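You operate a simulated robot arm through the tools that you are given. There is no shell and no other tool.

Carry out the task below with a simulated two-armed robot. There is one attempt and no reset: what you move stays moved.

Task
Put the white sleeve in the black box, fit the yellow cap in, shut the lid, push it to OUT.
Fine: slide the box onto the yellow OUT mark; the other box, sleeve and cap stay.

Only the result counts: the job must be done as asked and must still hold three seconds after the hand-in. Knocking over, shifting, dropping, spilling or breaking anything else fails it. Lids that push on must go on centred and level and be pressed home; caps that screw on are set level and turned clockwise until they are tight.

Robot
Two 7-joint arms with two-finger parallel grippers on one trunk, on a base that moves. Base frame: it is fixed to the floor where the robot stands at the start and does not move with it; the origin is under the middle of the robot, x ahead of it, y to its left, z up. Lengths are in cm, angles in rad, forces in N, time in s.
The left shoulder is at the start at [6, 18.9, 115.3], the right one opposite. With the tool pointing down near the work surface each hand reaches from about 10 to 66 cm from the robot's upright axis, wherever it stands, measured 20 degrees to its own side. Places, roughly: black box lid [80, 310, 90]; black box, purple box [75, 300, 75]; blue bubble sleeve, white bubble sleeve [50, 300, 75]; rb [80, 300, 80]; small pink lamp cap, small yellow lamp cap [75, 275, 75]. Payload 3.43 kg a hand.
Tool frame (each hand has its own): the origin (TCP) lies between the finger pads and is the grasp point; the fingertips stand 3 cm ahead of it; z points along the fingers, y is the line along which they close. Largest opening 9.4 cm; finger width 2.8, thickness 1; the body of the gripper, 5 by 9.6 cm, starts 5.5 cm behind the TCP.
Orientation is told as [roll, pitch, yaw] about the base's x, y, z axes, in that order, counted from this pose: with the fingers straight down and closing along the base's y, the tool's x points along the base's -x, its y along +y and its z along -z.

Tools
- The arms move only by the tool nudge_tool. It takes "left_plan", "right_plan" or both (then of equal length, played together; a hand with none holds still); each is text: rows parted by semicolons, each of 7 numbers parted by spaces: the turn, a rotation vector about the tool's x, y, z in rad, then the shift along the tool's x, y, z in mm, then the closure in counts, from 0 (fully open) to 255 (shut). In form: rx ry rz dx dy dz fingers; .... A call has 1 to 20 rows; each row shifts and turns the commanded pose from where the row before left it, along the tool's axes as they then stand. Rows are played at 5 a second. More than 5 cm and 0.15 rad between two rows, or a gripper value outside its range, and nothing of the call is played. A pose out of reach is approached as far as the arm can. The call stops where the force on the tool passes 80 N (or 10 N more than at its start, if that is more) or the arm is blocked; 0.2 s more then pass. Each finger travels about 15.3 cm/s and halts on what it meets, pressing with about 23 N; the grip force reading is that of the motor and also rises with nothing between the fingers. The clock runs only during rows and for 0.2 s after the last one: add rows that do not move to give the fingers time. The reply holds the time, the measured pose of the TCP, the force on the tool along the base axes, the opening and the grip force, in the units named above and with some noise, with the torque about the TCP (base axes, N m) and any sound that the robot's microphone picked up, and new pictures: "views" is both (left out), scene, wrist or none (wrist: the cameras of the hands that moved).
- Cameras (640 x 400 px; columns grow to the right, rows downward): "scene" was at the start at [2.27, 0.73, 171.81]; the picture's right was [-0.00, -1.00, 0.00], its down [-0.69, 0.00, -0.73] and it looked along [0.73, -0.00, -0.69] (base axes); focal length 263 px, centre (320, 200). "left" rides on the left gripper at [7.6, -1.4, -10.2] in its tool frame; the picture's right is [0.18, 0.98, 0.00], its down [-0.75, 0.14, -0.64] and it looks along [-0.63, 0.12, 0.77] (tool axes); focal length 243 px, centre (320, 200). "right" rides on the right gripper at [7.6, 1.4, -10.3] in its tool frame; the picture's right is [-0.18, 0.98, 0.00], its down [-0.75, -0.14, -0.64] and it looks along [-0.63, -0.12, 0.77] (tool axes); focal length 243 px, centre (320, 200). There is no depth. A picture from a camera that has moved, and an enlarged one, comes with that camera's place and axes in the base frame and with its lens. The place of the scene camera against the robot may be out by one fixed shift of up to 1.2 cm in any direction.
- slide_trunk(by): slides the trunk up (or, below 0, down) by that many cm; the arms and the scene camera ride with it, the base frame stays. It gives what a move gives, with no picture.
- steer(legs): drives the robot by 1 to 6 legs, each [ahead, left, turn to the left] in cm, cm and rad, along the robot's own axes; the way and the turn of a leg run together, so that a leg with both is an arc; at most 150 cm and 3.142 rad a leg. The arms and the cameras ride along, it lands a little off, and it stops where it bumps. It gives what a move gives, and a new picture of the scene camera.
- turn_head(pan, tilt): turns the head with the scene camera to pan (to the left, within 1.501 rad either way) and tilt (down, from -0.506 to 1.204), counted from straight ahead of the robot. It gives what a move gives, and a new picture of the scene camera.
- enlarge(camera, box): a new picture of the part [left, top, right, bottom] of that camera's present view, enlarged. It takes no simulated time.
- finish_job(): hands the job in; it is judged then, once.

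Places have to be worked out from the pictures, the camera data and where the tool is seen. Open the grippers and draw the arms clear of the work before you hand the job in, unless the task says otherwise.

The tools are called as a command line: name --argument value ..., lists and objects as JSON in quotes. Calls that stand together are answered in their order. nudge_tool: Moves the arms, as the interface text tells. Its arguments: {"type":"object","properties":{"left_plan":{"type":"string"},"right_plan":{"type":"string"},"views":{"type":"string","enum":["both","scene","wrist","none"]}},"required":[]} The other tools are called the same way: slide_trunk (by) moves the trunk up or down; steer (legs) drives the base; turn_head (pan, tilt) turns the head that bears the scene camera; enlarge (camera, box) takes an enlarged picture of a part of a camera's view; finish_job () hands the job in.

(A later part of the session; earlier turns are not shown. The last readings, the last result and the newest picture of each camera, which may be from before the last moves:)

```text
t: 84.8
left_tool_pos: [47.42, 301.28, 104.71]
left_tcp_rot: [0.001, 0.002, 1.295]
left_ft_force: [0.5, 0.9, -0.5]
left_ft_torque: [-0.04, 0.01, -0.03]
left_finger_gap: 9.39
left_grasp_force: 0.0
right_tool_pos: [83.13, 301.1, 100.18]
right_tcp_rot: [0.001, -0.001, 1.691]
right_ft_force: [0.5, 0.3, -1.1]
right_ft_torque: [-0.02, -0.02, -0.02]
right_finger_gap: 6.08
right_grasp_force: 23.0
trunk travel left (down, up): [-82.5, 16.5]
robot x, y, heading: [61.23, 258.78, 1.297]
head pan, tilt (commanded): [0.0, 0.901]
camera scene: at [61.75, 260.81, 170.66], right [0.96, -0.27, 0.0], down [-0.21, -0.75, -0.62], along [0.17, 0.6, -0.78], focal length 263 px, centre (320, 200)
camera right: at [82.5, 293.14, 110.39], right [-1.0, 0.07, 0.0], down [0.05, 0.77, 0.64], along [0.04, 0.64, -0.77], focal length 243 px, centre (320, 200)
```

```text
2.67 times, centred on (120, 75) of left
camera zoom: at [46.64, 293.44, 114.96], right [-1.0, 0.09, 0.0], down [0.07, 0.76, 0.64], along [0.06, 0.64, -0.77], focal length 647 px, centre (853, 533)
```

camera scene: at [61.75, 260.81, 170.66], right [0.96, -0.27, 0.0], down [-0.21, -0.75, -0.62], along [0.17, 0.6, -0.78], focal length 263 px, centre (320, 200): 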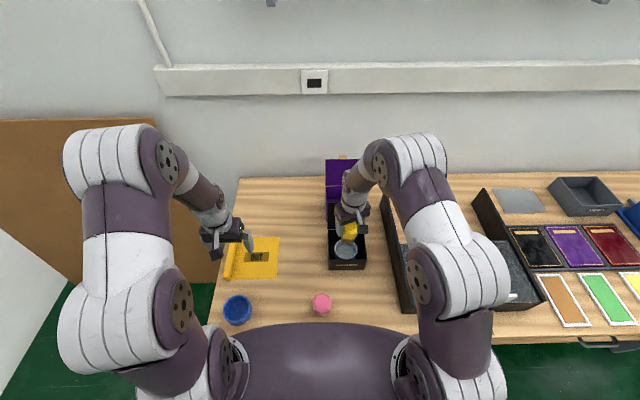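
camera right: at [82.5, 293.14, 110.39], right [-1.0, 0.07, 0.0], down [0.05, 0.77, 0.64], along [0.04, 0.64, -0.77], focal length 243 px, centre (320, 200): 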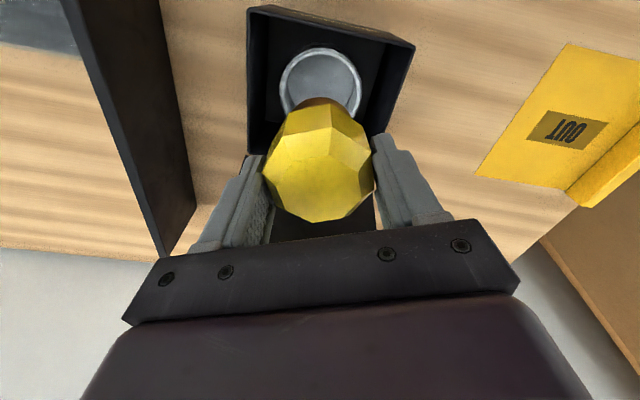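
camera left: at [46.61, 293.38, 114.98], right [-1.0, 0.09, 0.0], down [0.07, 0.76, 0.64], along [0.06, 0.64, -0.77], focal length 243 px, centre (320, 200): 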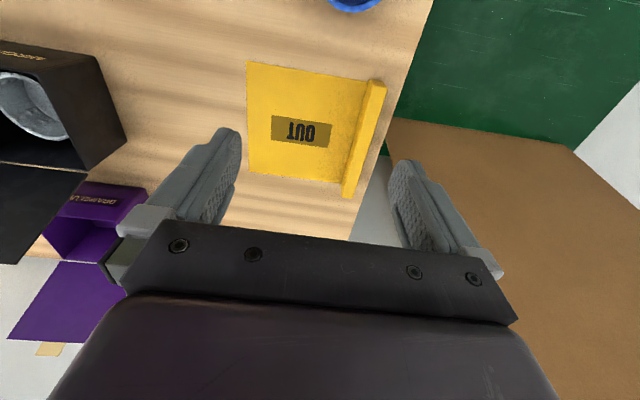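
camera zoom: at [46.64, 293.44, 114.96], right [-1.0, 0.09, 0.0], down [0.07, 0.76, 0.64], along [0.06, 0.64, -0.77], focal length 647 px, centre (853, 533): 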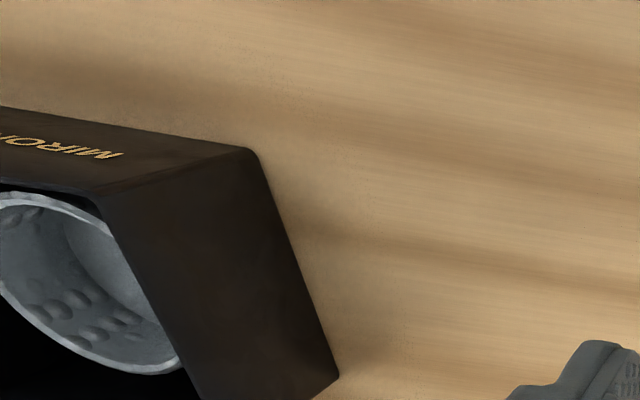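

Alignment is within 2 mm. I correct 1.6 mm and lower the cap into the sleeve: first to z≈90.

nudge_tool --right_plan "0 0 0 0 1.6 20 180; 0 0 0 0 0 20 180; 0 0 0 0 0 20 180; 0 0 0 0 0 20 180; 0 0 0 0 0 10 180; 0 0 0 0 0 10 180; 0 0 0 0 0 0 180" --views "wrist"

enlarge --camera "right" --box '[160, 20, 480, 220]'

```text
t: 86.4
left_tool_pos: [47.55, 301.25, 104.62]
left_tcp_rot: [0.001, -0.001, 1.294]
left_ft_force: [0.2, -0.4, 0.6]
left_ft_torque: [-0.03, 0.02, 0.0]
left_finger_gap: 9.37
left_grasp_force: 0.1
right_tool_pos: [82.82, 300.95, 90.03]
right_tcp_rot: [0.0, 0.0, 1.691]
right_ft_force: [0.3, -0.2, -1.4]
right_ft_torque: [-0.03, 0.02, 0.0]
right_finger_gap: 6.11
right_grasp_force: 22.6
trunk travel left (down, up): [-82.5, 16.5]
robot x, y, heading: [61.46, 258.83, 1.296]
head pan, tilt (commanded): [0.0, 0.901]
camera right: at [82.31, 293.05, 100.33], right [-1.0, 0.07, 0.0], down [0.05, 0.76, 0.64], along [0.04, 0.64, -0.77], focal length 243 px, centre (320, 200)
```

right: 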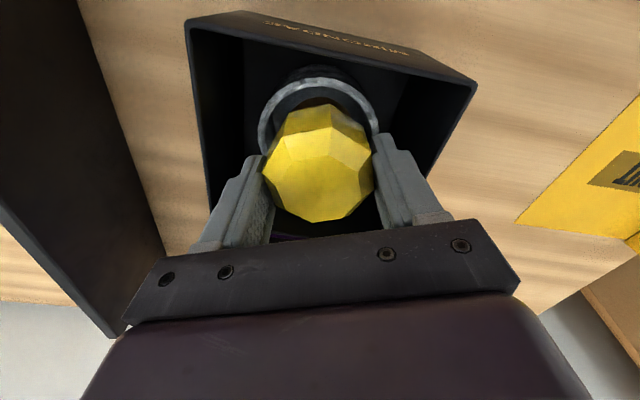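

```text
2.00 times, centred on (320, 120) of right
camera zoom: at [82.31, 293.05, 100.33], right [-1.0, 0.07, 0.0], down [0.05, 0.76, 0.64], along [0.04, 0.64, -0.77], focal length 485 px, centre (320, 360)
```

zoom: 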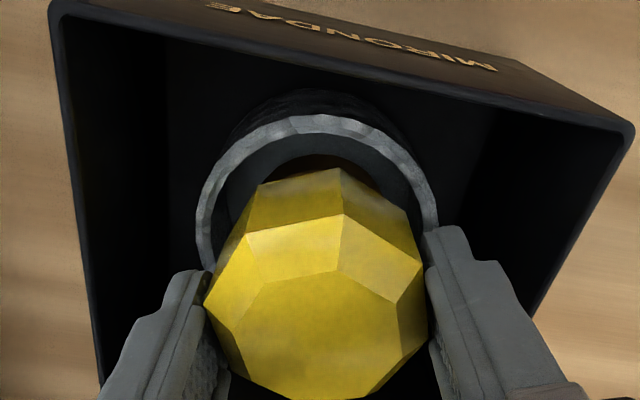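

Centred in y; the sleeve centre is ~2.5 mm farther ahead. I correct and lower in small steps until the cap seats (expected TCP z≈87.4).

nudge_tool --right_plan "0 0 0 -2.5 0 5 180; 0 0 0 0 0 5 180; 0 0 0 0 0 4 180; 0 0 0 0 0 4 180; 0 0 0 0 0 3 180; 0 0 0 0 0 0 180" --views "wrist"

```text
t: 87.8
left_tool_pos: [47.4, 301.24, 104.73]
left_tcp_rot: [0.0, 0.0, 1.296]
left_ft_force: [0.1, -0.1, -0.4]
left_ft_torque: [0.03, 0.01, -0.02]
left_finger_gap: 9.39
left_grasp_force: 0.0
right_tool_pos: [82.84, 301.11, 88.0]
right_tcp_rot: [-0.001, -0.001, 1.69]
right_ft_force: [0.8, 0.2, -1.3]
right_ft_torque: [-0.03, 0.03, 0.02]
right_finger_gap: 6.1
right_grasp_force: 23.6
trunk travel left (down, up): [-82.5, 16.5]
robot x, y, heading: [61.27, 258.29, 1.298]
head pan, tilt (commanded): [0.0, 0.901]
camera right: at [82.23, 293.32, 98.28], right [-1.0, 0.07, 0.0], down [0.05, 0.76, 0.64], along [0.04, 0.64, -0.77], focal length 243 px, centre (320, 200)
```

right: 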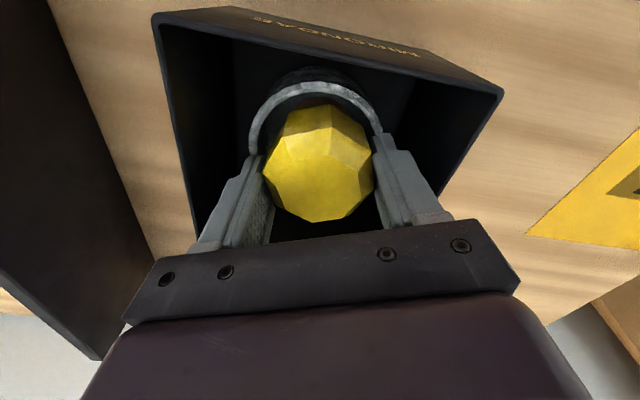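

Still no contact at z=88.0 (weight −1.3 N still carried). I continue in 2 mm steps, watching the vertical force.

nudge_tool --right_plan "0 0 0 0 0 2 180; 0 0 0 0 0 2 180; 0 0 0 0 0 0 180" --views "none"

nudge_tool --right_plan "0 0 0 0 0 2 180; 0 0 0 0 0 0 180" --views "none"

```text
t: 88.6
left_tool_pos: [47.51, 301.18, 104.68]
left_tcp_rot: [0.0, -0.001, 1.294]
left_ft_force: [0.5, 1.3, -0.9]
left_ft_torque: [-0.02, -0.02, -0.02]
left_finger_gap: 9.39
left_grasp_force: 0.1
right_tool_pos: [82.97, 301.21, 87.77]
right_tcp_rot: [-0.001, -0.004, 1.691]
right_ft_force: [0.5, -1.0, 12.2]
right_ft_torque: [0.0, -0.03, -0.01]
right_finger_gap: 6.11
right_grasp_force: 23.3
trunk travel left (down, up): [-82.5, 16.5]
robot x, y, heading: [61.15, 258.72, 1.301]
head pan, tilt (commanded): [0.0, 0.901]
```

```text
t: 89.2
left_tool_pos: [47.58, 301.02, 104.81]
left_tcp_rot: [0.001, -0.004, 1.294]
left_ft_force: [-0.2, 0.9, 0.6]
left_ft_torque: [0.01, -0.01, -0.04]
left_finger_gap: 9.4
left_grasp_force: 0.1
right_tool_pos: [82.82, 301.23, 87.67]
right_tcp_rot: [-0.002, -0.006, 1.689]
right_ft_force: [2.3, 0.2, 30.4]
right_ft_torque: [-0.02, -0.03, 0.03]
right_finger_gap: 6.11
right_grasp_force: 23.0
trunk travel left (down, up): [-82.5, 16.5]
robot x, y, heading: [61.57, 258.5, 1.29]
head pan, tilt (commanded): [0.0, 0.901]
```

The cap met the sleeve floor at z≈87.75 (12→30 N), so it is seated. I relieve the push and open the fingers to ~7.5 cm.

nudge_tool --right_plan "0 0 0 0 0 -4 180; 0 0 0 0 0 0 120; 0 0 0 0 0 0 52; 0 0 0 0 0 0 52; 0 0 0 0 0 0 52" --views "wrist"

```text
t: 90.4
left_tool_pos: [47.46, 301.18, 104.76]
left_tcp_rot: [-0.001, 0.0, 1.295]
left_ft_force: [0.2, 0.2, 0.0]
left_ft_torque: [0.02, 0.02, 0.04]
left_finger_gap: 9.41
left_grasp_force: 0.1
right_tool_pos: [82.84, 301.08, 87.82]
right_tcp_rot: [-0.001, 0.0, 1.689]
right_ft_force: [1.0, 0.0, -0.4]
right_ft_torque: [0.0, 0.0, 0.0]
right_finger_gap: 7.48
right_grasp_force: 0.0
trunk travel left (down, up): [-82.5, 16.5]
robot x, y, heading: [61.64, 258.66, 1.291]
head pan, tilt (commanded): [0.0, 0.901]
camera right: at [82.25, 293.3, 98.06], right [-1.0, 0.07, 0.0], down [0.05, 0.77, 0.64], along [0.04, 0.64, -0.77], focal length 243 px, centre (320, 200)
```

right: 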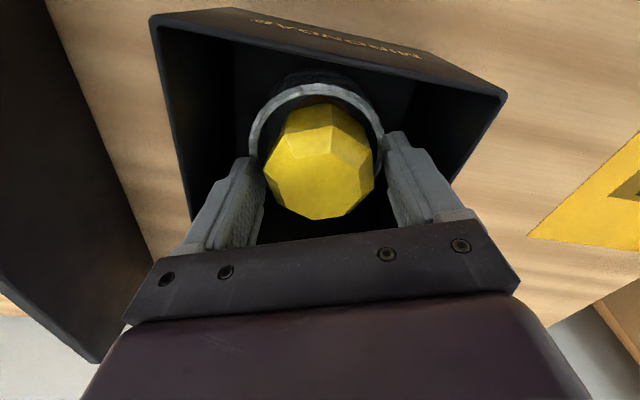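

Cap released in the sleeve. I raise the right hand straight up to z≈103 and inspect.

nudge_tool --right_plan "0 0 0 0 0 -5 52; 0 0 0 0 0 -10 52; 0 0 0 0 0 -25 52; 0 0 0 0 0 -40 52; 0 0 0 0 0 -40 52; 0 0 0 0 0 -40 52; 0 0 0 0 0 0 52" --views "wrist"

enlarge --camera "right" --box '[220, 0, 440, 137]'

enlarge --camera "right" --box '[200, 100, 440, 250]'

```text
t: 92.0
left_tool_pos: [47.56, 301.14, 104.74]
left_tcp_rot: [-0.002, -0.001, 1.294]
left_ft_force: [-0.2, 0.2, 0.7]
left_ft_torque: [0.01, 0.02, 0.01]
left_finger_gap: 9.39
left_grasp_force: 0.0
right_tool_pos: [82.82, 301.25, 103.85]
right_tcp_rot: [0.0, 0.0, 1.69]
right_ft_force: [-0.4, -0.8, -0.4]
right_ft_torque: [-0.04, -0.01, 0.02]
right_finger_gap: 7.48
right_grasp_force: 0.0
trunk travel left (down, up): [-82.5, 16.5]
robot x, y, heading: [61.32, 258.59, 1.295]
head pan, tilt (commanded): [0.0, 0.901]
camera right: at [82.3, 293.39, 114.1], right [-1.0, 0.07, 0.0], down [0.05, 0.76, 0.64], along [0.04, 0.64, -0.77], focal length 243 px, centre (320, 200)
```

right: 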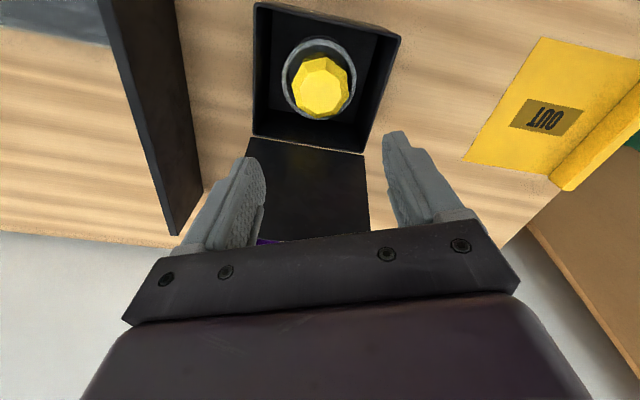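

```text
2.91 times, centred on (330, 68) of right
camera zoom: at [82.3, 293.39, 114.1], right [-1.0, 0.07, 0.0], down [0.05, 0.76, 0.64], along [0.04, 0.64, -0.77], focal length 706 px, centre (291, 582)
```

zoom: 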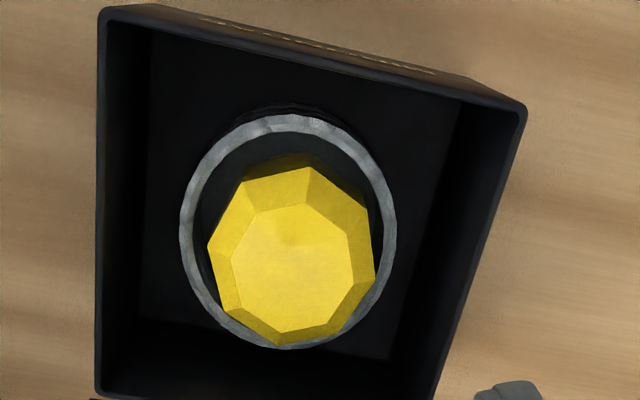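

```text
2.67 times, centred on (320, 175) of right
camera zoom: at [82.3, 293.39, 114.1], right [-1.0, 0.07, 0.0], down [0.05, 0.76, 0.64], along [0.04, 0.64, -0.77], focal length 647 px, centre (320, 267)
```

zoom: 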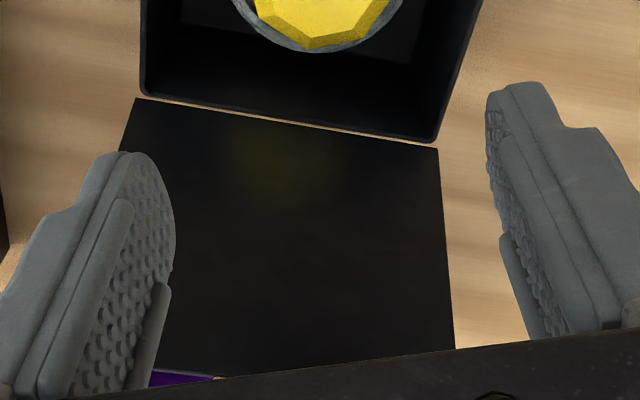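

The cap sits in the sleeve. To be sure it is pressed home, I close the fingers and touch down on its top centre, measuring the height and force.

nudge_tool --right_plan "0 0 0 0 0 0 150; 0 0 0 0 0 0 255; 0 0 0 0 0 0 255; 0 0 0 0 0 30 255; 0 0 0 0 0 40 255; 0 0 0 0 0 30 255; 0 0 0 0 0 10 255; 0 0 0 0 0 5 255; 0 0 0 0 0 0 255" --views "wrist"

```text
t: 94.0
left_tool_pos: [47.55, 301.23, 104.71]
left_tcp_rot: [0.0, 0.002, 1.295]
left_ft_force: [-0.7, 0.3, 0.1]
left_ft_torque: [0.04, -0.04, 0.04]
left_finger_gap: 9.39
left_grasp_force: 0.2
right_tool_pos: [82.86, 301.09, 92.15]
right_tcp_rot: [0.0, -0.002, 1.69]
right_ft_force: [0.5, 0.2, 0.7]
right_ft_torque: [-0.05, -0.03, 0.01]
right_finger_gap: 0.0
right_grasp_force: 23.2
trunk travel left (down, up): [-82.5, 16.5]
robot x, y, heading: [61.28, 258.66, 1.292]
head pan, tilt (commanded): [0.0, 0.901]
camera right: at [82.24, 293.3, 102.54], right [-1.0, 0.07, 0.0], down [0.05, 0.76, 0.64], along [0.04, 0.64, -0.77], focal length 243 px, centre (320, 200)
```

right: 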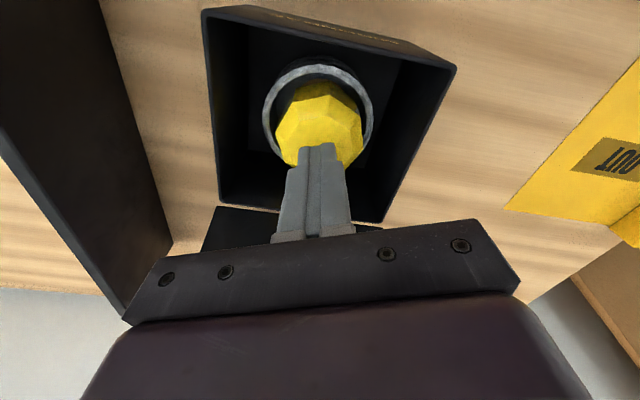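

No contact yet at TCP z=92.15. I step down 2 mm at a time.

nudge_tool --right_plan "0 0 0 0 0 3 255; 0 0 0 0 0 3 255; 0 0 0 0 0 3 255; 0 0 0 0 0 0 255" --views "none"

nudge_tool --right_plan "0 0 0 0 0 2 255; 0 0 0 0 0 0 255" --views "none"

```text
t: 95.0
left_tool_pos: [47.55, 301.16, 104.76]
left_tcp_rot: [-0.001, -0.001, 1.295]
left_ft_force: [-0.3, 0.0, 0.3]
left_ft_torque: [0.0, 0.02, 0.02]
left_finger_gap: 9.41
left_grasp_force: 0.1
right_tool_pos: [82.81, 301.11, 91.43]
right_tcp_rot: [0.0, 0.001, 1.689]
right_ft_force: [0.3, 0.4, -0.1]
right_ft_torque: [0.0, -0.03, 0.03]
right_finger_gap: 0.03
right_grasp_force: 22.9
trunk travel left (down, up): [-82.5, 16.5]
robot x, y, heading: [61.54, 258.41, 1.295]
head pan, tilt (commanded): [0.0, 0.901]
```

```text
t: 95.6
left_tool_pos: [47.44, 301.25, 104.74]
left_tcp_rot: [0.001, -0.001, 1.295]
left_ft_force: [-0.3, -0.2, 0.0]
left_ft_torque: [-0.04, 0.02, 0.0]
left_finger_gap: 9.38
left_grasp_force: 0.2
right_tool_pos: [82.9, 301.14, 91.21]
right_tcp_rot: [0.001, 0.001, 1.689]
right_ft_force: [-0.4, -0.1, 0.6]
right_ft_torque: [0.02, 0.0, 0.01]
right_finger_gap: 0.0
right_grasp_force: 22.9
trunk travel left (down, up): [-82.5, 16.5]
robot x, y, heading: [61.64, 258.63, 1.294]
head pan, tilt (commanded): [0.0, 0.901]
```

Still free at 91.2. Continue down.

nudge_tool --right_plan "0 0 0 0 0 2 255; 0 0 0 0 0 2 255; 0 0 0 0 0 0 255" --views "none"

nudge_tool --right_plan "0 0 0 0 0 2 255; 0 0 0 0 0 0 255" --views "none"

```text
t: 96.4
left_tool_pos: [47.44, 300.92, 104.84]
left_tcp_rot: [-0.001, -0.004, 1.294]
left_ft_force: [-0.2, 0.1, -0.2]
left_ft_torque: [0.0, -0.02, -0.02]
left_finger_gap: 9.39
left_grasp_force: 0.0
right_tool_pos: [82.69, 301.19, 91.08]
right_tcp_rot: [-0.001, -0.007, 1.69]
right_ft_force: [1.3, -0.5, 29.9]
right_ft_torque: [-0.13, -0.09, -0.01]
right_finger_gap: 0.0
right_grasp_force: 22.5
trunk travel left (down, up): [-82.5, 16.5]
robot x, y, heading: [61.61, 258.47, 1.294]
head pan, tilt (commanded): [0.0, 0.901]
```

```text
t: 97.0
left_tool_pos: [47.34, 300.82, 104.8]
left_tcp_rot: [0.0, -0.004, 1.295]
left_ft_force: [0.4, 0.0, 0.8]
left_ft_torque: [0.02, 0.01, -0.01]
left_finger_gap: 9.4
left_grasp_force: 0.1
right_tool_pos: [82.7, 301.17, 91.05]
right_tcp_rot: [-0.004, -0.011, 1.688]
right_ft_force: [4.5, 3.3, 55.9]
right_ft_torque: [-0.06, -0.13, 0.04]
right_finger_gap: 0.0
right_grasp_force: 23.2
trunk travel left (down, up): [-82.5, 16.5]
robot x, y, heading: [61.14, 258.49, 1.295]
head pan, tilt (commanded): [0.0, 0.901]
```

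The cap top takes 56 N without moving: it is pressed home (top at about z 88.1). I raise the hand, turn it back square and move above and behind the lid.

nudge_tool --right_plan "0 0 0 0 0 -10 255; 0 0 0.1 0 0 -40 255; 0 0 0.1 0 0 -45 255; 0 0 0.1 0 0 -45 255; 0 0 0.093 0 0 -45 255; 0 0 0 0 0 0 255; 0 0 0 0 0 0 255" --views "both"

enlarge --camera "scene" --box '[300, 140, 412, 210]'

enlarge --camera "scene" --box '[290, 180, 402, 280]'

```text
t: 98.6
left_tool_pos: [47.58, 301.16, 104.67]
left_tcp_rot: [0.0, 0.0, 1.297]
left_ft_force: [-0.4, -0.1, 0.9]
left_ft_torque: [-0.01, -0.03, 0.0]
left_finger_gap: 9.4
left_grasp_force: 0.0
right_tool_pos: [82.77, 301.22, 109.3]
right_tcp_rot: [0.002, 0.0, 1.295]
right_ft_force: [-1.1, 0.6, 0.1]
right_ft_torque: [-0.04, 0.02, 0.0]
right_finger_gap: 0.0
right_grasp_force: 22.7
trunk travel left (down, up): [-82.5, 16.5]
robot x, y, heading: [61.37, 258.69, 1.299]
head pan, tilt (commanded): [0.0, 0.901]
camera scene: at [61.76, 260.79, 170.66], right [0.96, -0.27, 0.0], down [-0.21, -0.75, -0.62], along [0.17, 0.6, -0.78], focal length 263 px, centre (320, 200)
camera right: at [79.25, 294.08, 119.43], right [-0.9, 0.44, 0.0], down [0.34, 0.69, 0.64], along [0.29, 0.58, -0.77], focal length 243 px, centre (320, 200)
```

scene: 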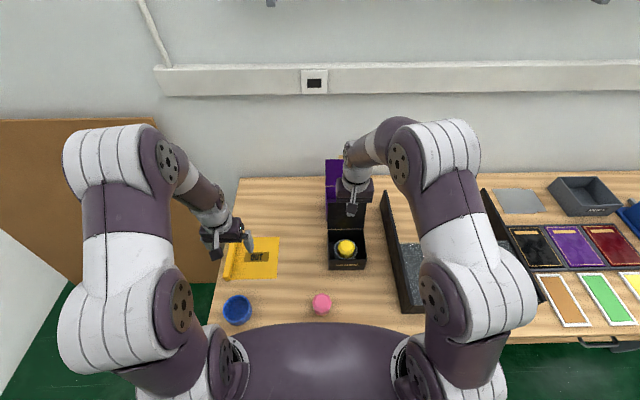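
right: 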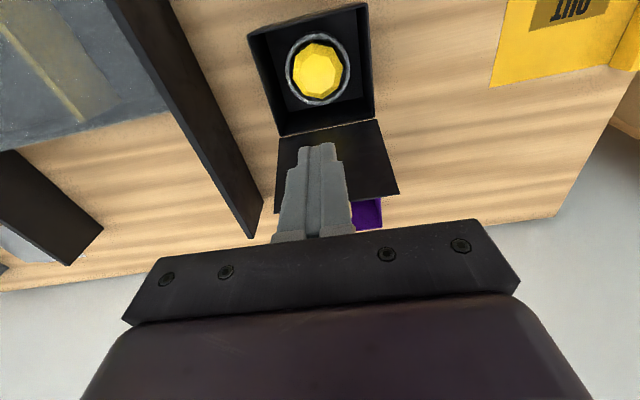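

```text
5.71 times, centred on (356, 175) of scene
camera zoom: at [61.76, 260.79, 170.66], right [0.96, -0.27, 0.0], down [-0.21, -0.75, -0.62], along [0.17, 0.6, -0.78], focal length 1503 px, centre (114, 343)
```

zoom: 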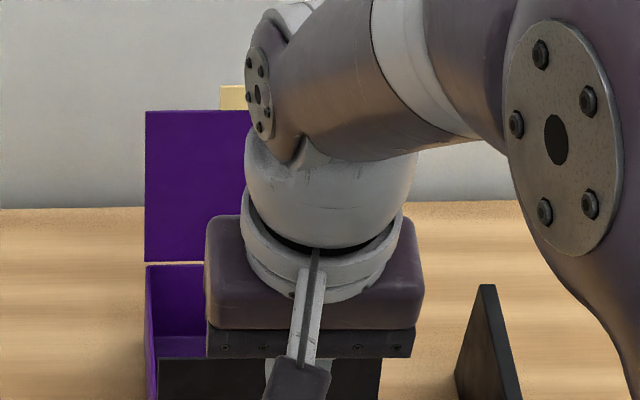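

```text
4.00 times, centred on (346, 230) of scene
camera zoom: at [61.76, 260.79, 170.66], right [0.96, -0.27, 0.0], down [-0.21, -0.75, -0.62], along [0.17, 0.6, -0.78], focal length 1052 px, centre (216, 80)
```

zoom: 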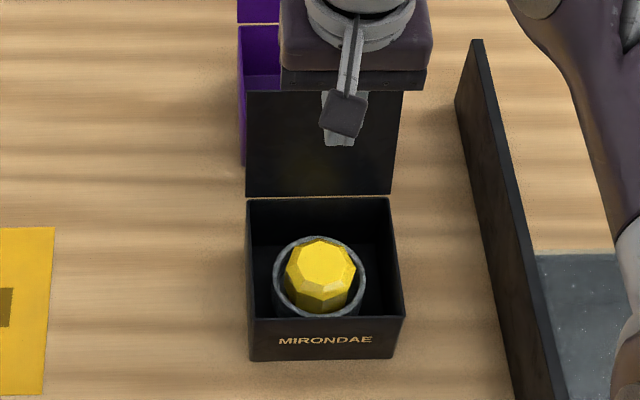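

Lid runs from hinge (F 318, z 88.3) to top (F≈321.2, z≈100), with its tab above. I move the closed fingers forward over it to F≈327 at z=109.

nudge_tool --right_plan "0 0 0 -36.5 -2 0 255; 0 0 0 -36.5 -1 0 255; 0 0 0 -36.5 0 0 255; 0 0 0 -36.5 0 0 255; 0 0 0 0 0 0 255; 0 0 0 0 0 0 255" --views "both"

enlarge --camera "scene" --box '[290, 160, 402, 230]'

```text
t: 100.0
left_tool_pos: [47.55, 301.19, 104.7]
left_tcp_rot: [0.0, -0.001, 1.296]
left_ft_force: [0.5, -0.5, 0.3]
left_ft_torque: [-0.02, 0.01, -0.01]
left_finger_gap: 9.4
left_grasp_force: 0.0
right_tool_pos: [86.56, 311.18, 107.57]
right_tcp_rot: [-0.001, -0.001, 1.295]
right_ft_force: [0.4, 0.7, 0.0]
right_ft_torque: [0.04, 0.0, 0.01]
right_finger_gap: 0.01
right_grasp_force: 23.2
right hand out of reach, approached as far as the arm can: row 3, 4
trunk travel left (down, up): [-82.5, 16.5]
robot x, y, heading: [61.57, 258.48, 1.294]
head pan, tilt (commanded): [0.0, 0.901]
camera scene: at [61.76, 260.85, 170.66], right [0.96, -0.27, 0.0], down [-0.21, -0.75, -0.62], along [0.17, 0.6, -0.78], focal length 263 px, centre (320, 200)
camera right: at [83.01, 304.19, 117.82], right [-0.9, 0.44, 0.0], down [0.34, 0.69, 0.64], along [0.29, 0.57, -0.77], focal length 243 px, centre (320, 200)
```

scene: 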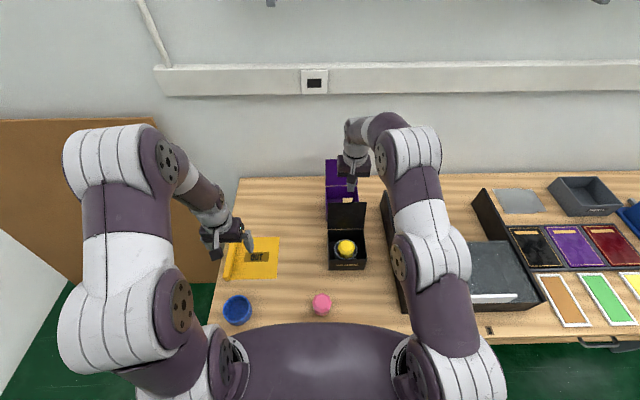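
right: 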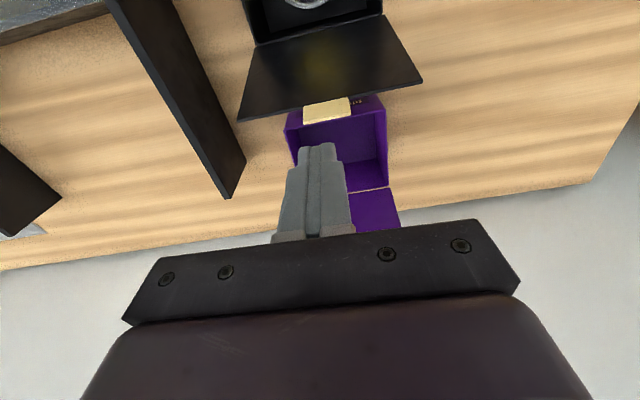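

```text
5.71 times, centred on (346, 195) of scene
camera zoom: at [61.76, 260.85, 170.66], right [0.96, -0.27, 0.0], down [-0.21, -0.75, -0.62], along [0.17, 0.6, -0.78], focal length 1503 px, centre (171, 229)
```

zoom: 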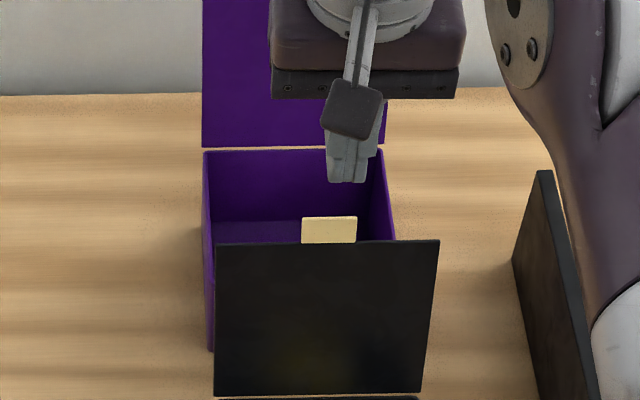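

The arm is at its reach limit (F≈323) because the wrist is well above the shoulder. I raise the trunk 15 cm so that the wrist comes level with the shoulder.

slide_trunk --by 15

```text
t: 101.7
left_tool_pos: [47.49, 301.22, 119.59]
left_tcp_rot: [-0.001, 0.0, 1.295]
left_ft_force: [0.1, 0.2, 0.9]
left_ft_torque: [0.01, -0.01, -0.01]
left_finger_gap: 9.41
left_grasp_force: 0.1
right_tool_pos: [86.54, 311.2, 122.51]
right_tcp_rot: [-0.002, 0.0, 1.294]
right_ft_force: [-0.5, -0.8, 0.9]
right_ft_torque: [0.0, 0.03, 0.01]
right_finger_gap: 0.01
right_grasp_force: 22.9
trunk travel left (down, up): [-97.5, 1.5]
robot x, y, heading: [61.57, 258.53, 1.298]
head pan, tilt (commanded): [0.0, 0.901]
```

Trunk is up. I lower the right hand to z≈110 first and read the pose.

nudge_tool --right_plan "0 0 0 0 0 40 255; 0 0 0 0 0 40 255; 0 0 0 0 0 35 255; 0 0 0 0 0 0 255; 0 0 0 0 0 0 255" --views "none"

```text
t: 102.9
left_tool_pos: [47.46, 301.23, 119.75]
left_tcp_rot: [0.001, 0.001, 1.296]
left_ft_force: [-0.8, 0.4, 0.2]
left_ft_torque: [0.05, -0.01, 0.02]
left_finger_gap: 9.39
left_grasp_force: 0.0
right_tool_pos: [86.5, 311.13, 111.04]
right_tcp_rot: [-0.001, 0.001, 1.296]
right_ft_force: [-0.2, -0.1, -0.6]
right_ft_torque: [-0.01, 0.02, 0.01]
right_finger_gap: 0.01
right_grasp_force: 22.8
trunk travel left (down, up): [-97.5, 1.5]
robot x, y, heading: [61.3, 258.76, 1.298]
head pan, tilt (commanded): [0.0, 0.901]
```

Now I move forward 4 cm at z=111.

nudge_tool --right_plan "0 0 0 -20 3 0 255; 0 0 0 -20 3 0 255; 0 0 0 0 0 0 255; 0 0 0 0 0 0 255" --views "wrist"

```text
t: 103.9
left_tool_pos: [47.43, 301.21, 119.85]
left_tcp_rot: [-0.001, 0.001, 1.295]
left_ft_force: [-0.7, 0.0, 0.4]
left_ft_torque: [0.0, 0.02, -0.01]
left_finger_gap: 9.39
left_grasp_force: 0.0
right_tool_pos: [86.92, 314.9, 111.05]
right_tcp_rot: [0.001, 0.0, 1.295]
right_ft_force: [0.2, 0.4, 0.1]
right_ft_torque: [-0.02, 0.02, 0.01]
right_finger_gap: 0.0
right_grasp_force: 23.2
right hand out of reach, approached as far as the arm can: row 2
trunk travel left (down, up): [-97.5, 1.5]
robot x, y, heading: [61.23, 258.87, 1.291]
head pan, tilt (commanded): [0.0, 0.901]
camera right: at [83.38, 307.89, 121.32], right [-0.9, 0.44, 0.0], down [0.34, 0.69, 0.64], along [0.29, 0.58, -0.77], focal length 243 px, centre (320, 200)
```

right: 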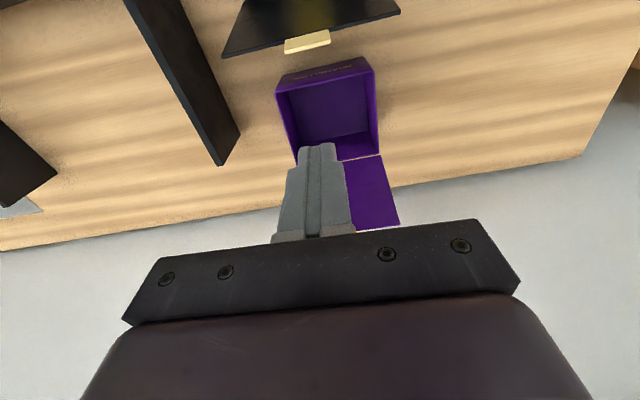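

The fingers are now 4–5 cm behind the lid. I lower them straight down to z≈98 (tips ≈95, above the purple box top 88).

nudge_tool --right_plan "0 0 0 0 0 30 255; 0 0 0 0 0 40 255; 0 0 0 0 0 40 255; 0 0 0 0 0 20 255; 0 0 0 0 0 0 255; 0 0 0 0 0 0 255" --views "both"

enlarge --camera "scene" --box '[290, 190, 402, 290]'

```text
t: 105.3
left_tool_pos: [47.59, 301.22, 119.64]
left_tcp_rot: [-0.001, 0.001, 1.295]
left_ft_force: [-0.2, 0.2, -0.6]
left_ft_torque: [0.04, 0.0, -0.01]
left_finger_gap: 9.39
left_grasp_force: 0.2
right_tool_pos: [86.76, 314.25, 99.23]
right_tcp_rot: [0.001, 0.0, 1.296]
right_ft_force: [-0.2, -0.7, 0.5]
right_ft_torque: [-0.02, -0.02, 0.01]
right_finger_gap: 0.02
right_grasp_force: 23.0
right hand out of reach, approached as far as the arm can: row 3, 4
trunk travel left (down, up): [-97.5, 1.5]
robot x, y, heading: [61.51, 258.95, 1.296]
head pan, tilt (commanded): [0.0, 0.901]
camera scene: at [61.76, 260.81, 185.66], right [0.96, -0.27, 0.0], down [-0.21, -0.75, -0.62], along [0.17, 0.6, -0.78], focal length 263 px, centre (320, 200)
camera right: at [83.3, 307.18, 109.47], right [-0.9, 0.44, 0.0], down [0.34, 0.69, 0.64], along [0.29, 0.58, -0.77], focal length 243 px, centre (320, 200)
```

scene: 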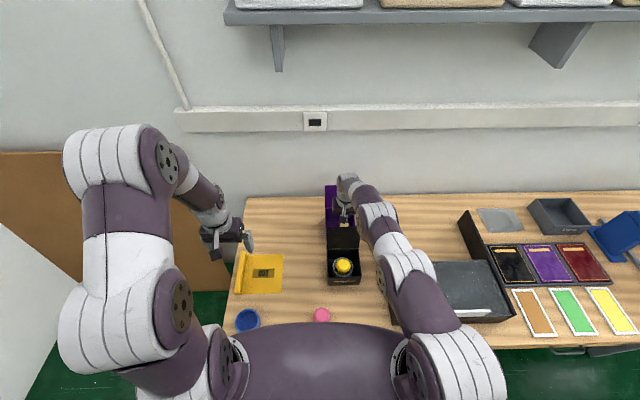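
right: 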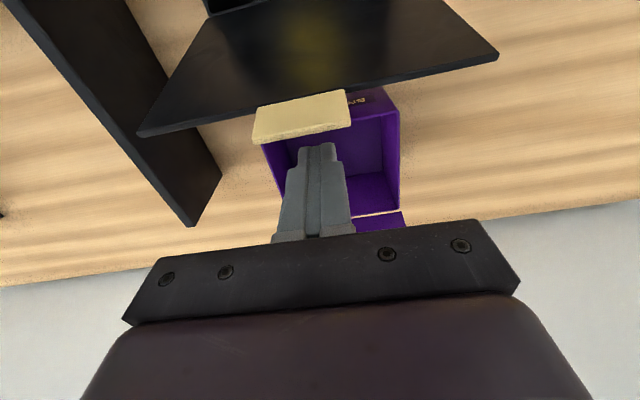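

```text
4.00 times, centred on (346, 240) of scene
camera zoom: at [61.76, 260.81, 185.66], right [0.96, -0.27, 0.0], down [-0.21, -0.75, -0.62], along [0.17, 0.6, -0.78], focal length 1052 px, centre (216, 40)
```

zoom: 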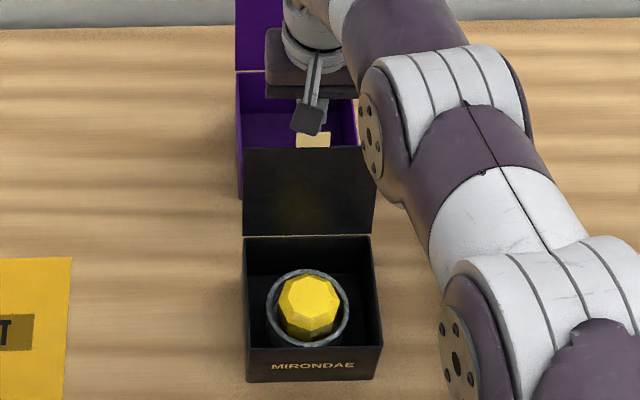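

The finger tips (z≈96) are behind the lid whose top is at ≈100. I pull back 7 cm in 1 cm steps to swing the lid up to vertical.

nudge_tool --right_plan "0 0 0 10 0 0 255; 0 0 0 10 0 0 255; 0 0 0 10 0 0 255; 0 0 0 10 0 0 255; 0 0 0 10 0 0 255; 0 0 0 10 0 0 255; 0 0 0 0 0 0 255" --views "both"

enlarge --camera "scene" --box '[290, 190, 402, 290]'

```text
t: 106.9
left_tool_pos: [47.53, 301.29, 119.72]
left_tcp_rot: [0.0, -0.001, 1.293]
left_ft_force: [0.3, -0.4, 0.0]
left_ft_torque: [0.02, -0.03, -0.01]
left_finger_gap: 9.39
left_grasp_force: 0.0
right_tool_pos: [85.27, 308.36, 99.25]
right_tcp_rot: [0.0, 0.001, 1.295]
right_ft_force: [-0.1, 0.0, 0.0]
right_ft_torque: [0.02, 0.0, 0.0]
right_finger_gap: 0.0
right_grasp_force: 23.3
trunk travel left (down, up): [-97.5, 1.5]
robot x, y, heading: [61.34, 258.67, 1.301]
head pan, tilt (commanded): [0.0, 0.901]
camera scene: at [61.74, 260.8, 185.66], right [0.96, -0.27, 0.0], down [-0.21, -0.75, -0.62], along [0.17, 0.6, -0.78], focal length 263 px, centre (320, 200)
camera right: at [81.74, 301.37, 109.49], right [-0.9, 0.44, 0.0], down [0.34, 0.69, 0.64], along [0.29, 0.58, -0.77], focal length 243 px, centre (320, 200)
```

scene: 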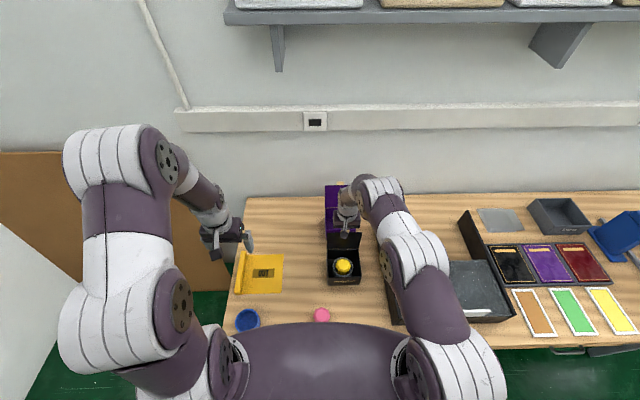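
right: 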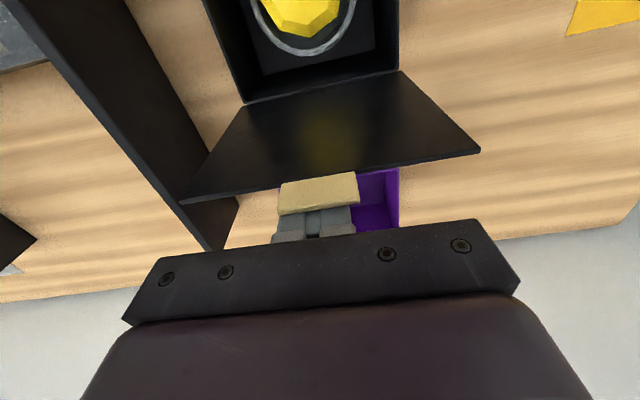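

```text
4.00 times, centred on (346, 240) of scene
camera zoom: at [61.74, 260.8, 185.66], right [0.96, -0.27, 0.0], down [-0.21, -0.75, -0.62], along [0.17, 0.6, -0.78], focal length 1052 px, centre (216, 40)
```

zoom: 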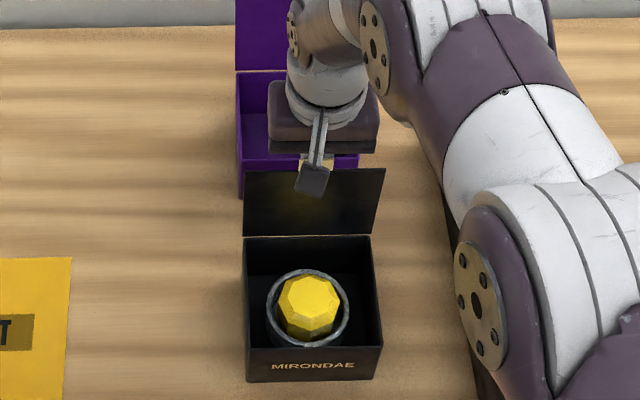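

The lid is swinging up in front of the finger. I continue pulling 5 cm further past vertical.

nudge_tool --right_plan "0 0 0 10 0 0 255; 0 0 0 10 0 0 255; 0 0 0 10 0 0 255; 0 0 0 0 0 0 255" --views "wrist"

enlarge --camera "scene" --box '[290, 190, 402, 290]'

```text
t: 107.9
left_tool_pos: [47.65, 301.21, 119.79]
left_tcp_rot: [-0.001, 0.0, 1.295]
left_ft_force: [0.3, -0.1, 0.1]
left_ft_torque: [-0.02, -0.03, 0.02]
left_finger_gap: 9.36
left_grasp_force: 0.0
right_tool_pos: [84.47, 305.64, 99.31]
right_tcp_rot: [-0.001, 0.0, 1.295]
right_ft_force: [-0.2, 0.3, 0.3]
right_ft_torque: [-0.04, 0.02, 0.01]
right_finger_gap: 0.0
right_grasp_force: 22.8
trunk travel left (down, up): [-97.5, 1.5]
robot x, y, heading: [61.08, 258.37, 1.295]
head pan, tilt (commanded): [0.0, 0.901]
camera right: at [80.94, 298.5, 109.52], right [-0.9, 0.44, 0.0], down [0.34, 0.69, 0.64], along [0.29, 0.58, -0.77], focal length 243 px, centre (320, 200)
```

right: 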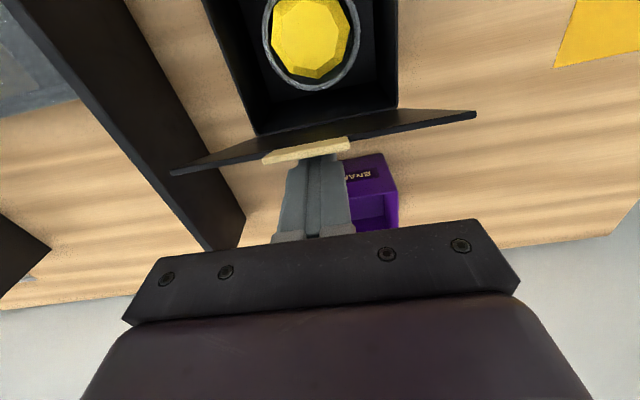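

```text
4.00 times, centred on (346, 240) of scene
camera zoom: at [61.74, 260.79, 185.66], right [0.96, -0.27, 0.0], down [-0.21, -0.75, -0.62], along [0.17, 0.6, -0.78], focal length 1052 px, centre (216, 40)
```

zoom: 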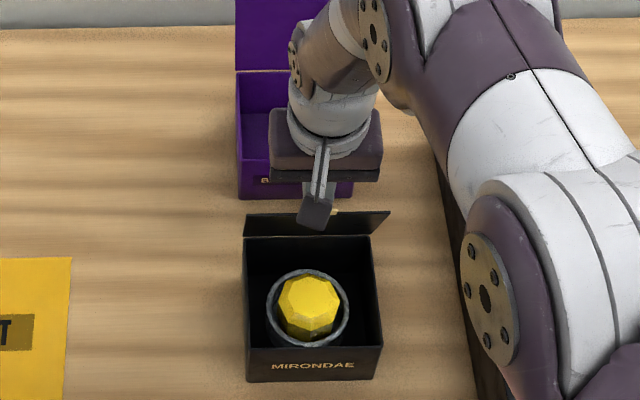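

The lid is past vertical, following the finger. I keep pushing it over in an arc: back and down.

nudge_tool --right_plan "0 0 0 10 0 2 255; 0 0 0 10 0 5 255; 0 0 0 10 0 8 255; 0 0 0 0 0 0 255" --views "wrist"

enlarge --camera "scene" --box '[290, 190, 402, 290]'

```text
t: 108.9
left_tool_pos: [47.5, 301.21, 119.67]
left_tcp_rot: [0.002, 0.0, 1.296]
left_ft_force: [0.3, -0.9, 0.2]
left_ft_torque: [-0.04, -0.05, 0.02]
left_finger_gap: 9.42
left_grasp_force: 0.2
right_tool_pos: [83.66, 302.64, 97.67]
right_tcp_rot: [0.0, 0.0, 1.295]
right_ft_force: [-0.3, 0.3, 0.7]
right_ft_torque: [0.01, -0.01, -0.03]
right_finger_gap: 0.0
right_grasp_force: 23.0
trunk travel left (down, up): [-97.5, 1.5]
robot x, y, heading: [61.42, 258.46, 1.292]
head pan, tilt (commanded): [0.0, 0.901]
camera right: at [80.12, 295.59, 107.98], right [-0.9, 0.44, 0.0], down [0.34, 0.69, 0.64], along [0.29, 0.58, -0.77], focal length 243 px, centre (320, 200)
```

right: 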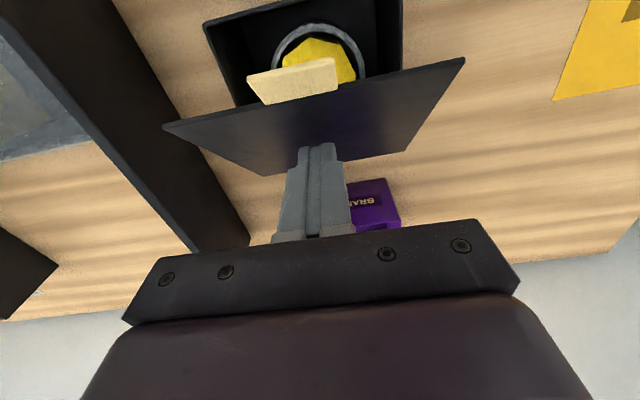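

```text
4.00 times, centred on (346, 240) of scene
camera zoom: at [61.74, 260.78, 185.66], right [0.96, -0.27, 0.0], down [-0.21, -0.75, -0.62], along [0.17, 0.6, -0.78], focal length 1052 px, centre (216, 40)
```

zoom: 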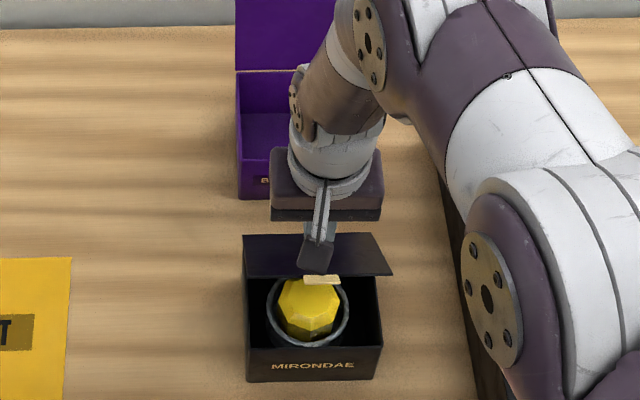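

The lid follows smoothly at ~40° forward. I continue downward with slight back motion.

nudge_tool --right_plan "0 0 0 8 0 10 255; 0 0 0 6 0 12 255; 0 0 0 4 0 12 255; 0 0 0 2 0 10 255; 0 0 0 0 0 0 255" --views "wrist"

enlarge --camera "scene" --box '[290, 190, 402, 290]'

```text
t: 110.1
left_tool_pos: [47.56, 301.18, 119.66]
left_tcp_rot: [-0.001, -0.001, 1.294]
left_ft_force: [0.3, 1.0, -0.8]
left_ft_torque: [0.01, 0.0, 0.01]
left_finger_gap: 9.39
left_grasp_force: 0.2
right_tool_pos: [83.13, 300.63, 93.39]
right_tcp_rot: [-0.001, 0.002, 1.295]
right_ft_force: [-0.9, 0.9, 0.0]
right_ft_torque: [0.01, -0.01, 0.01]
right_finger_gap: 0.0
right_grasp_force: 23.3
trunk travel left (down, up): [-97.5, 1.5]
robot x, y, heading: [61.44, 259.0, 1.292]
head pan, tilt (commanded): [0.0, 0.901]
camera right: at [79.55, 293.7, 103.58], right [-0.9, 0.44, 0.0], down [0.34, 0.69, 0.64], along [0.29, 0.58, -0.77], focal length 243 px, centre (320, 200)
```

right: 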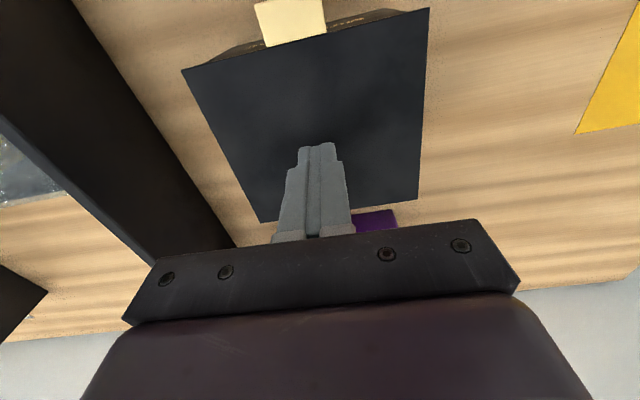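

```text
4.00 times, centred on (346, 240) of scene
camera zoom: at [61.74, 260.78, 185.66], right [0.96, -0.27, 0.0], down [-0.21, -0.75, -0.62], along [0.17, 0.6, -0.78], focal length 1052 px, centre (216, 40)
```

zoom: 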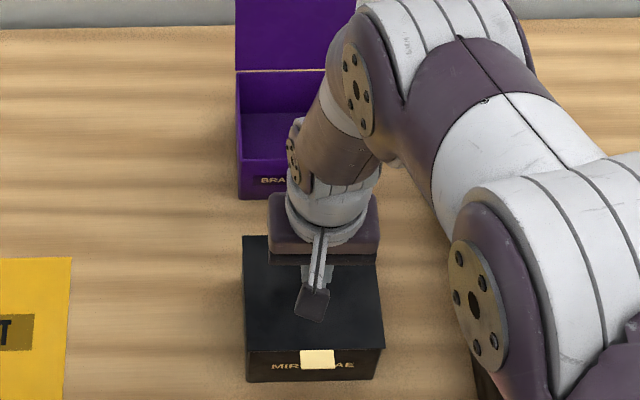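

The lid lies (almost) shut, the tab hanging at the front. I shift toward the lid's front edge and press down in small steps.

nudge_tool --right_plan "0 0 0 15 0 -3 255; 0 0 0 10 0 0 255; 0 0 0 0 0 10 255; 0 0 0 0 0 5 255; 0 0 0 0 0 0 255" --views "none"

nudge_tool --right_plan "0 0 0 0 0 2 255; 0 0 0 0 0 2 255; 0 0 0 0 0 0 255" --views "none"

```text
t: 111.3
left_tool_pos: [47.51, 301.18, 119.6]
left_tcp_rot: [-0.001, -0.002, 1.296]
left_ft_force: [0.1, 0.9, 0.2]
left_ft_torque: [-0.01, -0.02, 0.0]
left_finger_gap: 9.41
left_grasp_force: 0.0
right_tool_pos: [82.43, 298.24, 92.14]
right_tcp_rot: [0.0, 0.001, 1.293]
right_ft_force: [-0.2, 0.6, -0.2]
right_ft_torque: [0.0, 0.0, 0.01]
right_finger_gap: 0.0
right_grasp_force: 23.6
trunk travel left (down, up): [-97.5, 1.5]
robot x, y, heading: [61.72, 258.71, 1.295]
head pan, tilt (commanded): [0.0, 0.901]
```

```text
t: 112.1
left_tool_pos: [47.5, 301.1, 119.73]
left_tcp_rot: [-0.001, -0.003, 1.295]
left_ft_force: [0.2, 0.3, 0.4]
left_ft_torque: [-0.01, -0.02, 0.01]
left_finger_gap: 9.42
left_grasp_force: 0.2
right_tool_pos: [82.39, 298.28, 91.87]
right_tcp_rot: [0.001, -0.003, 1.295]
right_ft_force: [2.5, -0.3, 13.7]
right_ft_torque: [0.07, -0.07, -0.02]
right_finger_gap: 0.0
right_grasp_force: 23.0
trunk travel left (down, up): [-97.5, 1.5]
robot x, y, heading: [61.24, 258.97, 1.298]
head pan, tilt (commanded): [0.0, 0.901]
```

Contact at tip z≈88.9 with 14 N. I press a bit more to be sure it is home.

nudge_tool --right_plan "0 0 0 0 0 2 255; 0 0 0 0 0 0 255" --views "none"

nudge_tool --right_plan "0 0 0 0 0 2 255; 0 0 0 0 0 0 255" --views "both"

enlarge --camera "scene" --box '[290, 200, 402, 300]'

```text
t: 112.7
left_tool_pos: [47.46, 301.05, 119.8]
left_tcp_rot: [0.002, -0.004, 1.296]
left_ft_force: [0.1, -1.1, 0.6]
left_ft_torque: [-0.03, -0.01, 0.01]
left_finger_gap: 9.39
left_grasp_force: 0.0
right_tool_pos: [82.39, 298.37, 91.79]
right_tcp_rot: [-0.001, -0.005, 1.295]
right_ft_force: [6.4, -1.7, 31.8]
right_ft_torque: [0.24, -0.27, -0.1]
right_finger_gap: 0.0
right_grasp_force: 23.3
trunk travel left (down, up): [-97.5, 1.5]
robot x, y, heading: [61.63, 258.39, 1.295]
head pan, tilt (commanded): [0.0, 0.901]
```

```text
t: 113.3
left_tool_pos: [47.42, 300.89, 119.94]
left_tcp_rot: [0.0, -0.003, 1.295]
left_ft_force: [1.0, 0.5, -0.1]
left_ft_torque: [0.0, 0.05, 0.0]
left_finger_gap: 9.41
left_grasp_force: 0.1
right_tool_pos: [82.39, 298.33, 91.71]
right_tcp_rot: [0.002, -0.008, 1.294]
right_ft_force: [9.4, 1.4, 50.7]
right_ft_torque: [0.64, -0.41, -0.12]
right_finger_gap: 0.02
right_grasp_force: 22.9
trunk travel left (down, up): [-97.5, 1.5]
robot x, y, heading: [61.42, 257.91, 1.291]
head pan, tilt (commanded): [0.0, 0.901]
camera scene: at [61.62, 260.2, 185.7], right [0.96, -0.27, 0.0], down [-0.21, -0.75, -0.62], along [0.17, 0.6, -0.78], focal length 263 px, centre (320, 200)
camera right: at [78.86, 291.14, 101.83], right [-0.9, 0.44, 0.0], down [0.34, 0.68, 0.65], along [0.29, 0.58, -0.76], focal length 243 px, centre (320, 200)
```

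scene: 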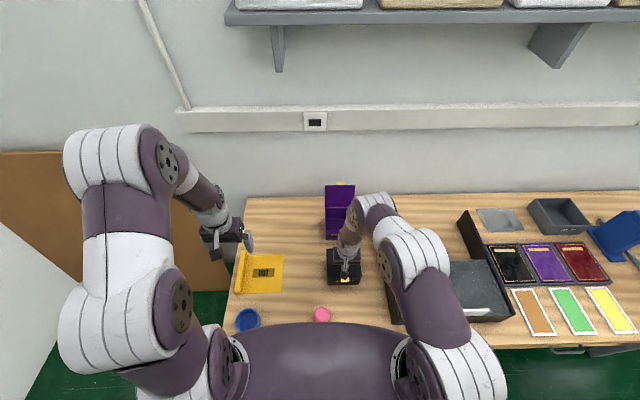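
right: 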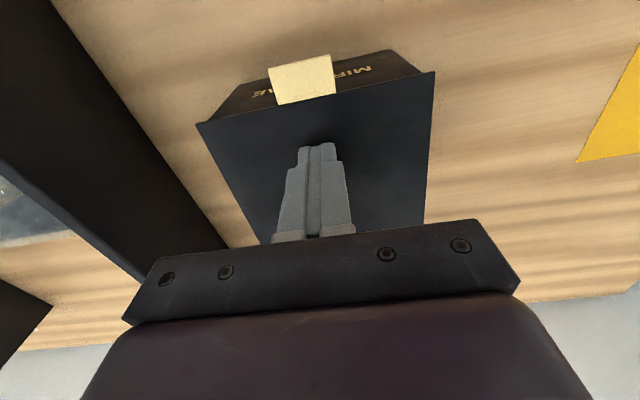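

```text
4.00 times, centred on (346, 250) of scene
camera zoom: at [61.62, 260.2, 185.7], right [0.96, -0.27, 0.0], down [-0.21, -0.75, -0.62], along [0.17, 0.6, -0.78], focal length 1052 px, centre (216, 0)
```

zoom: 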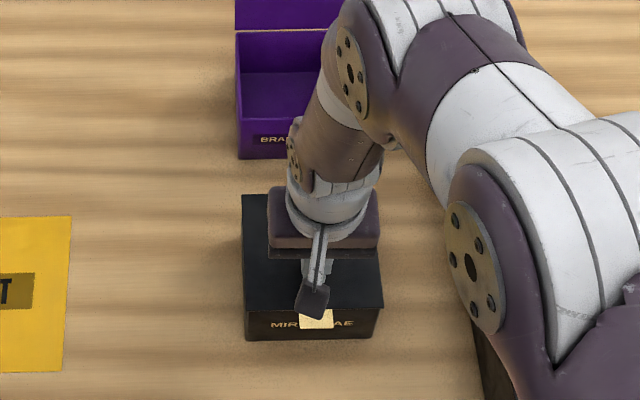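

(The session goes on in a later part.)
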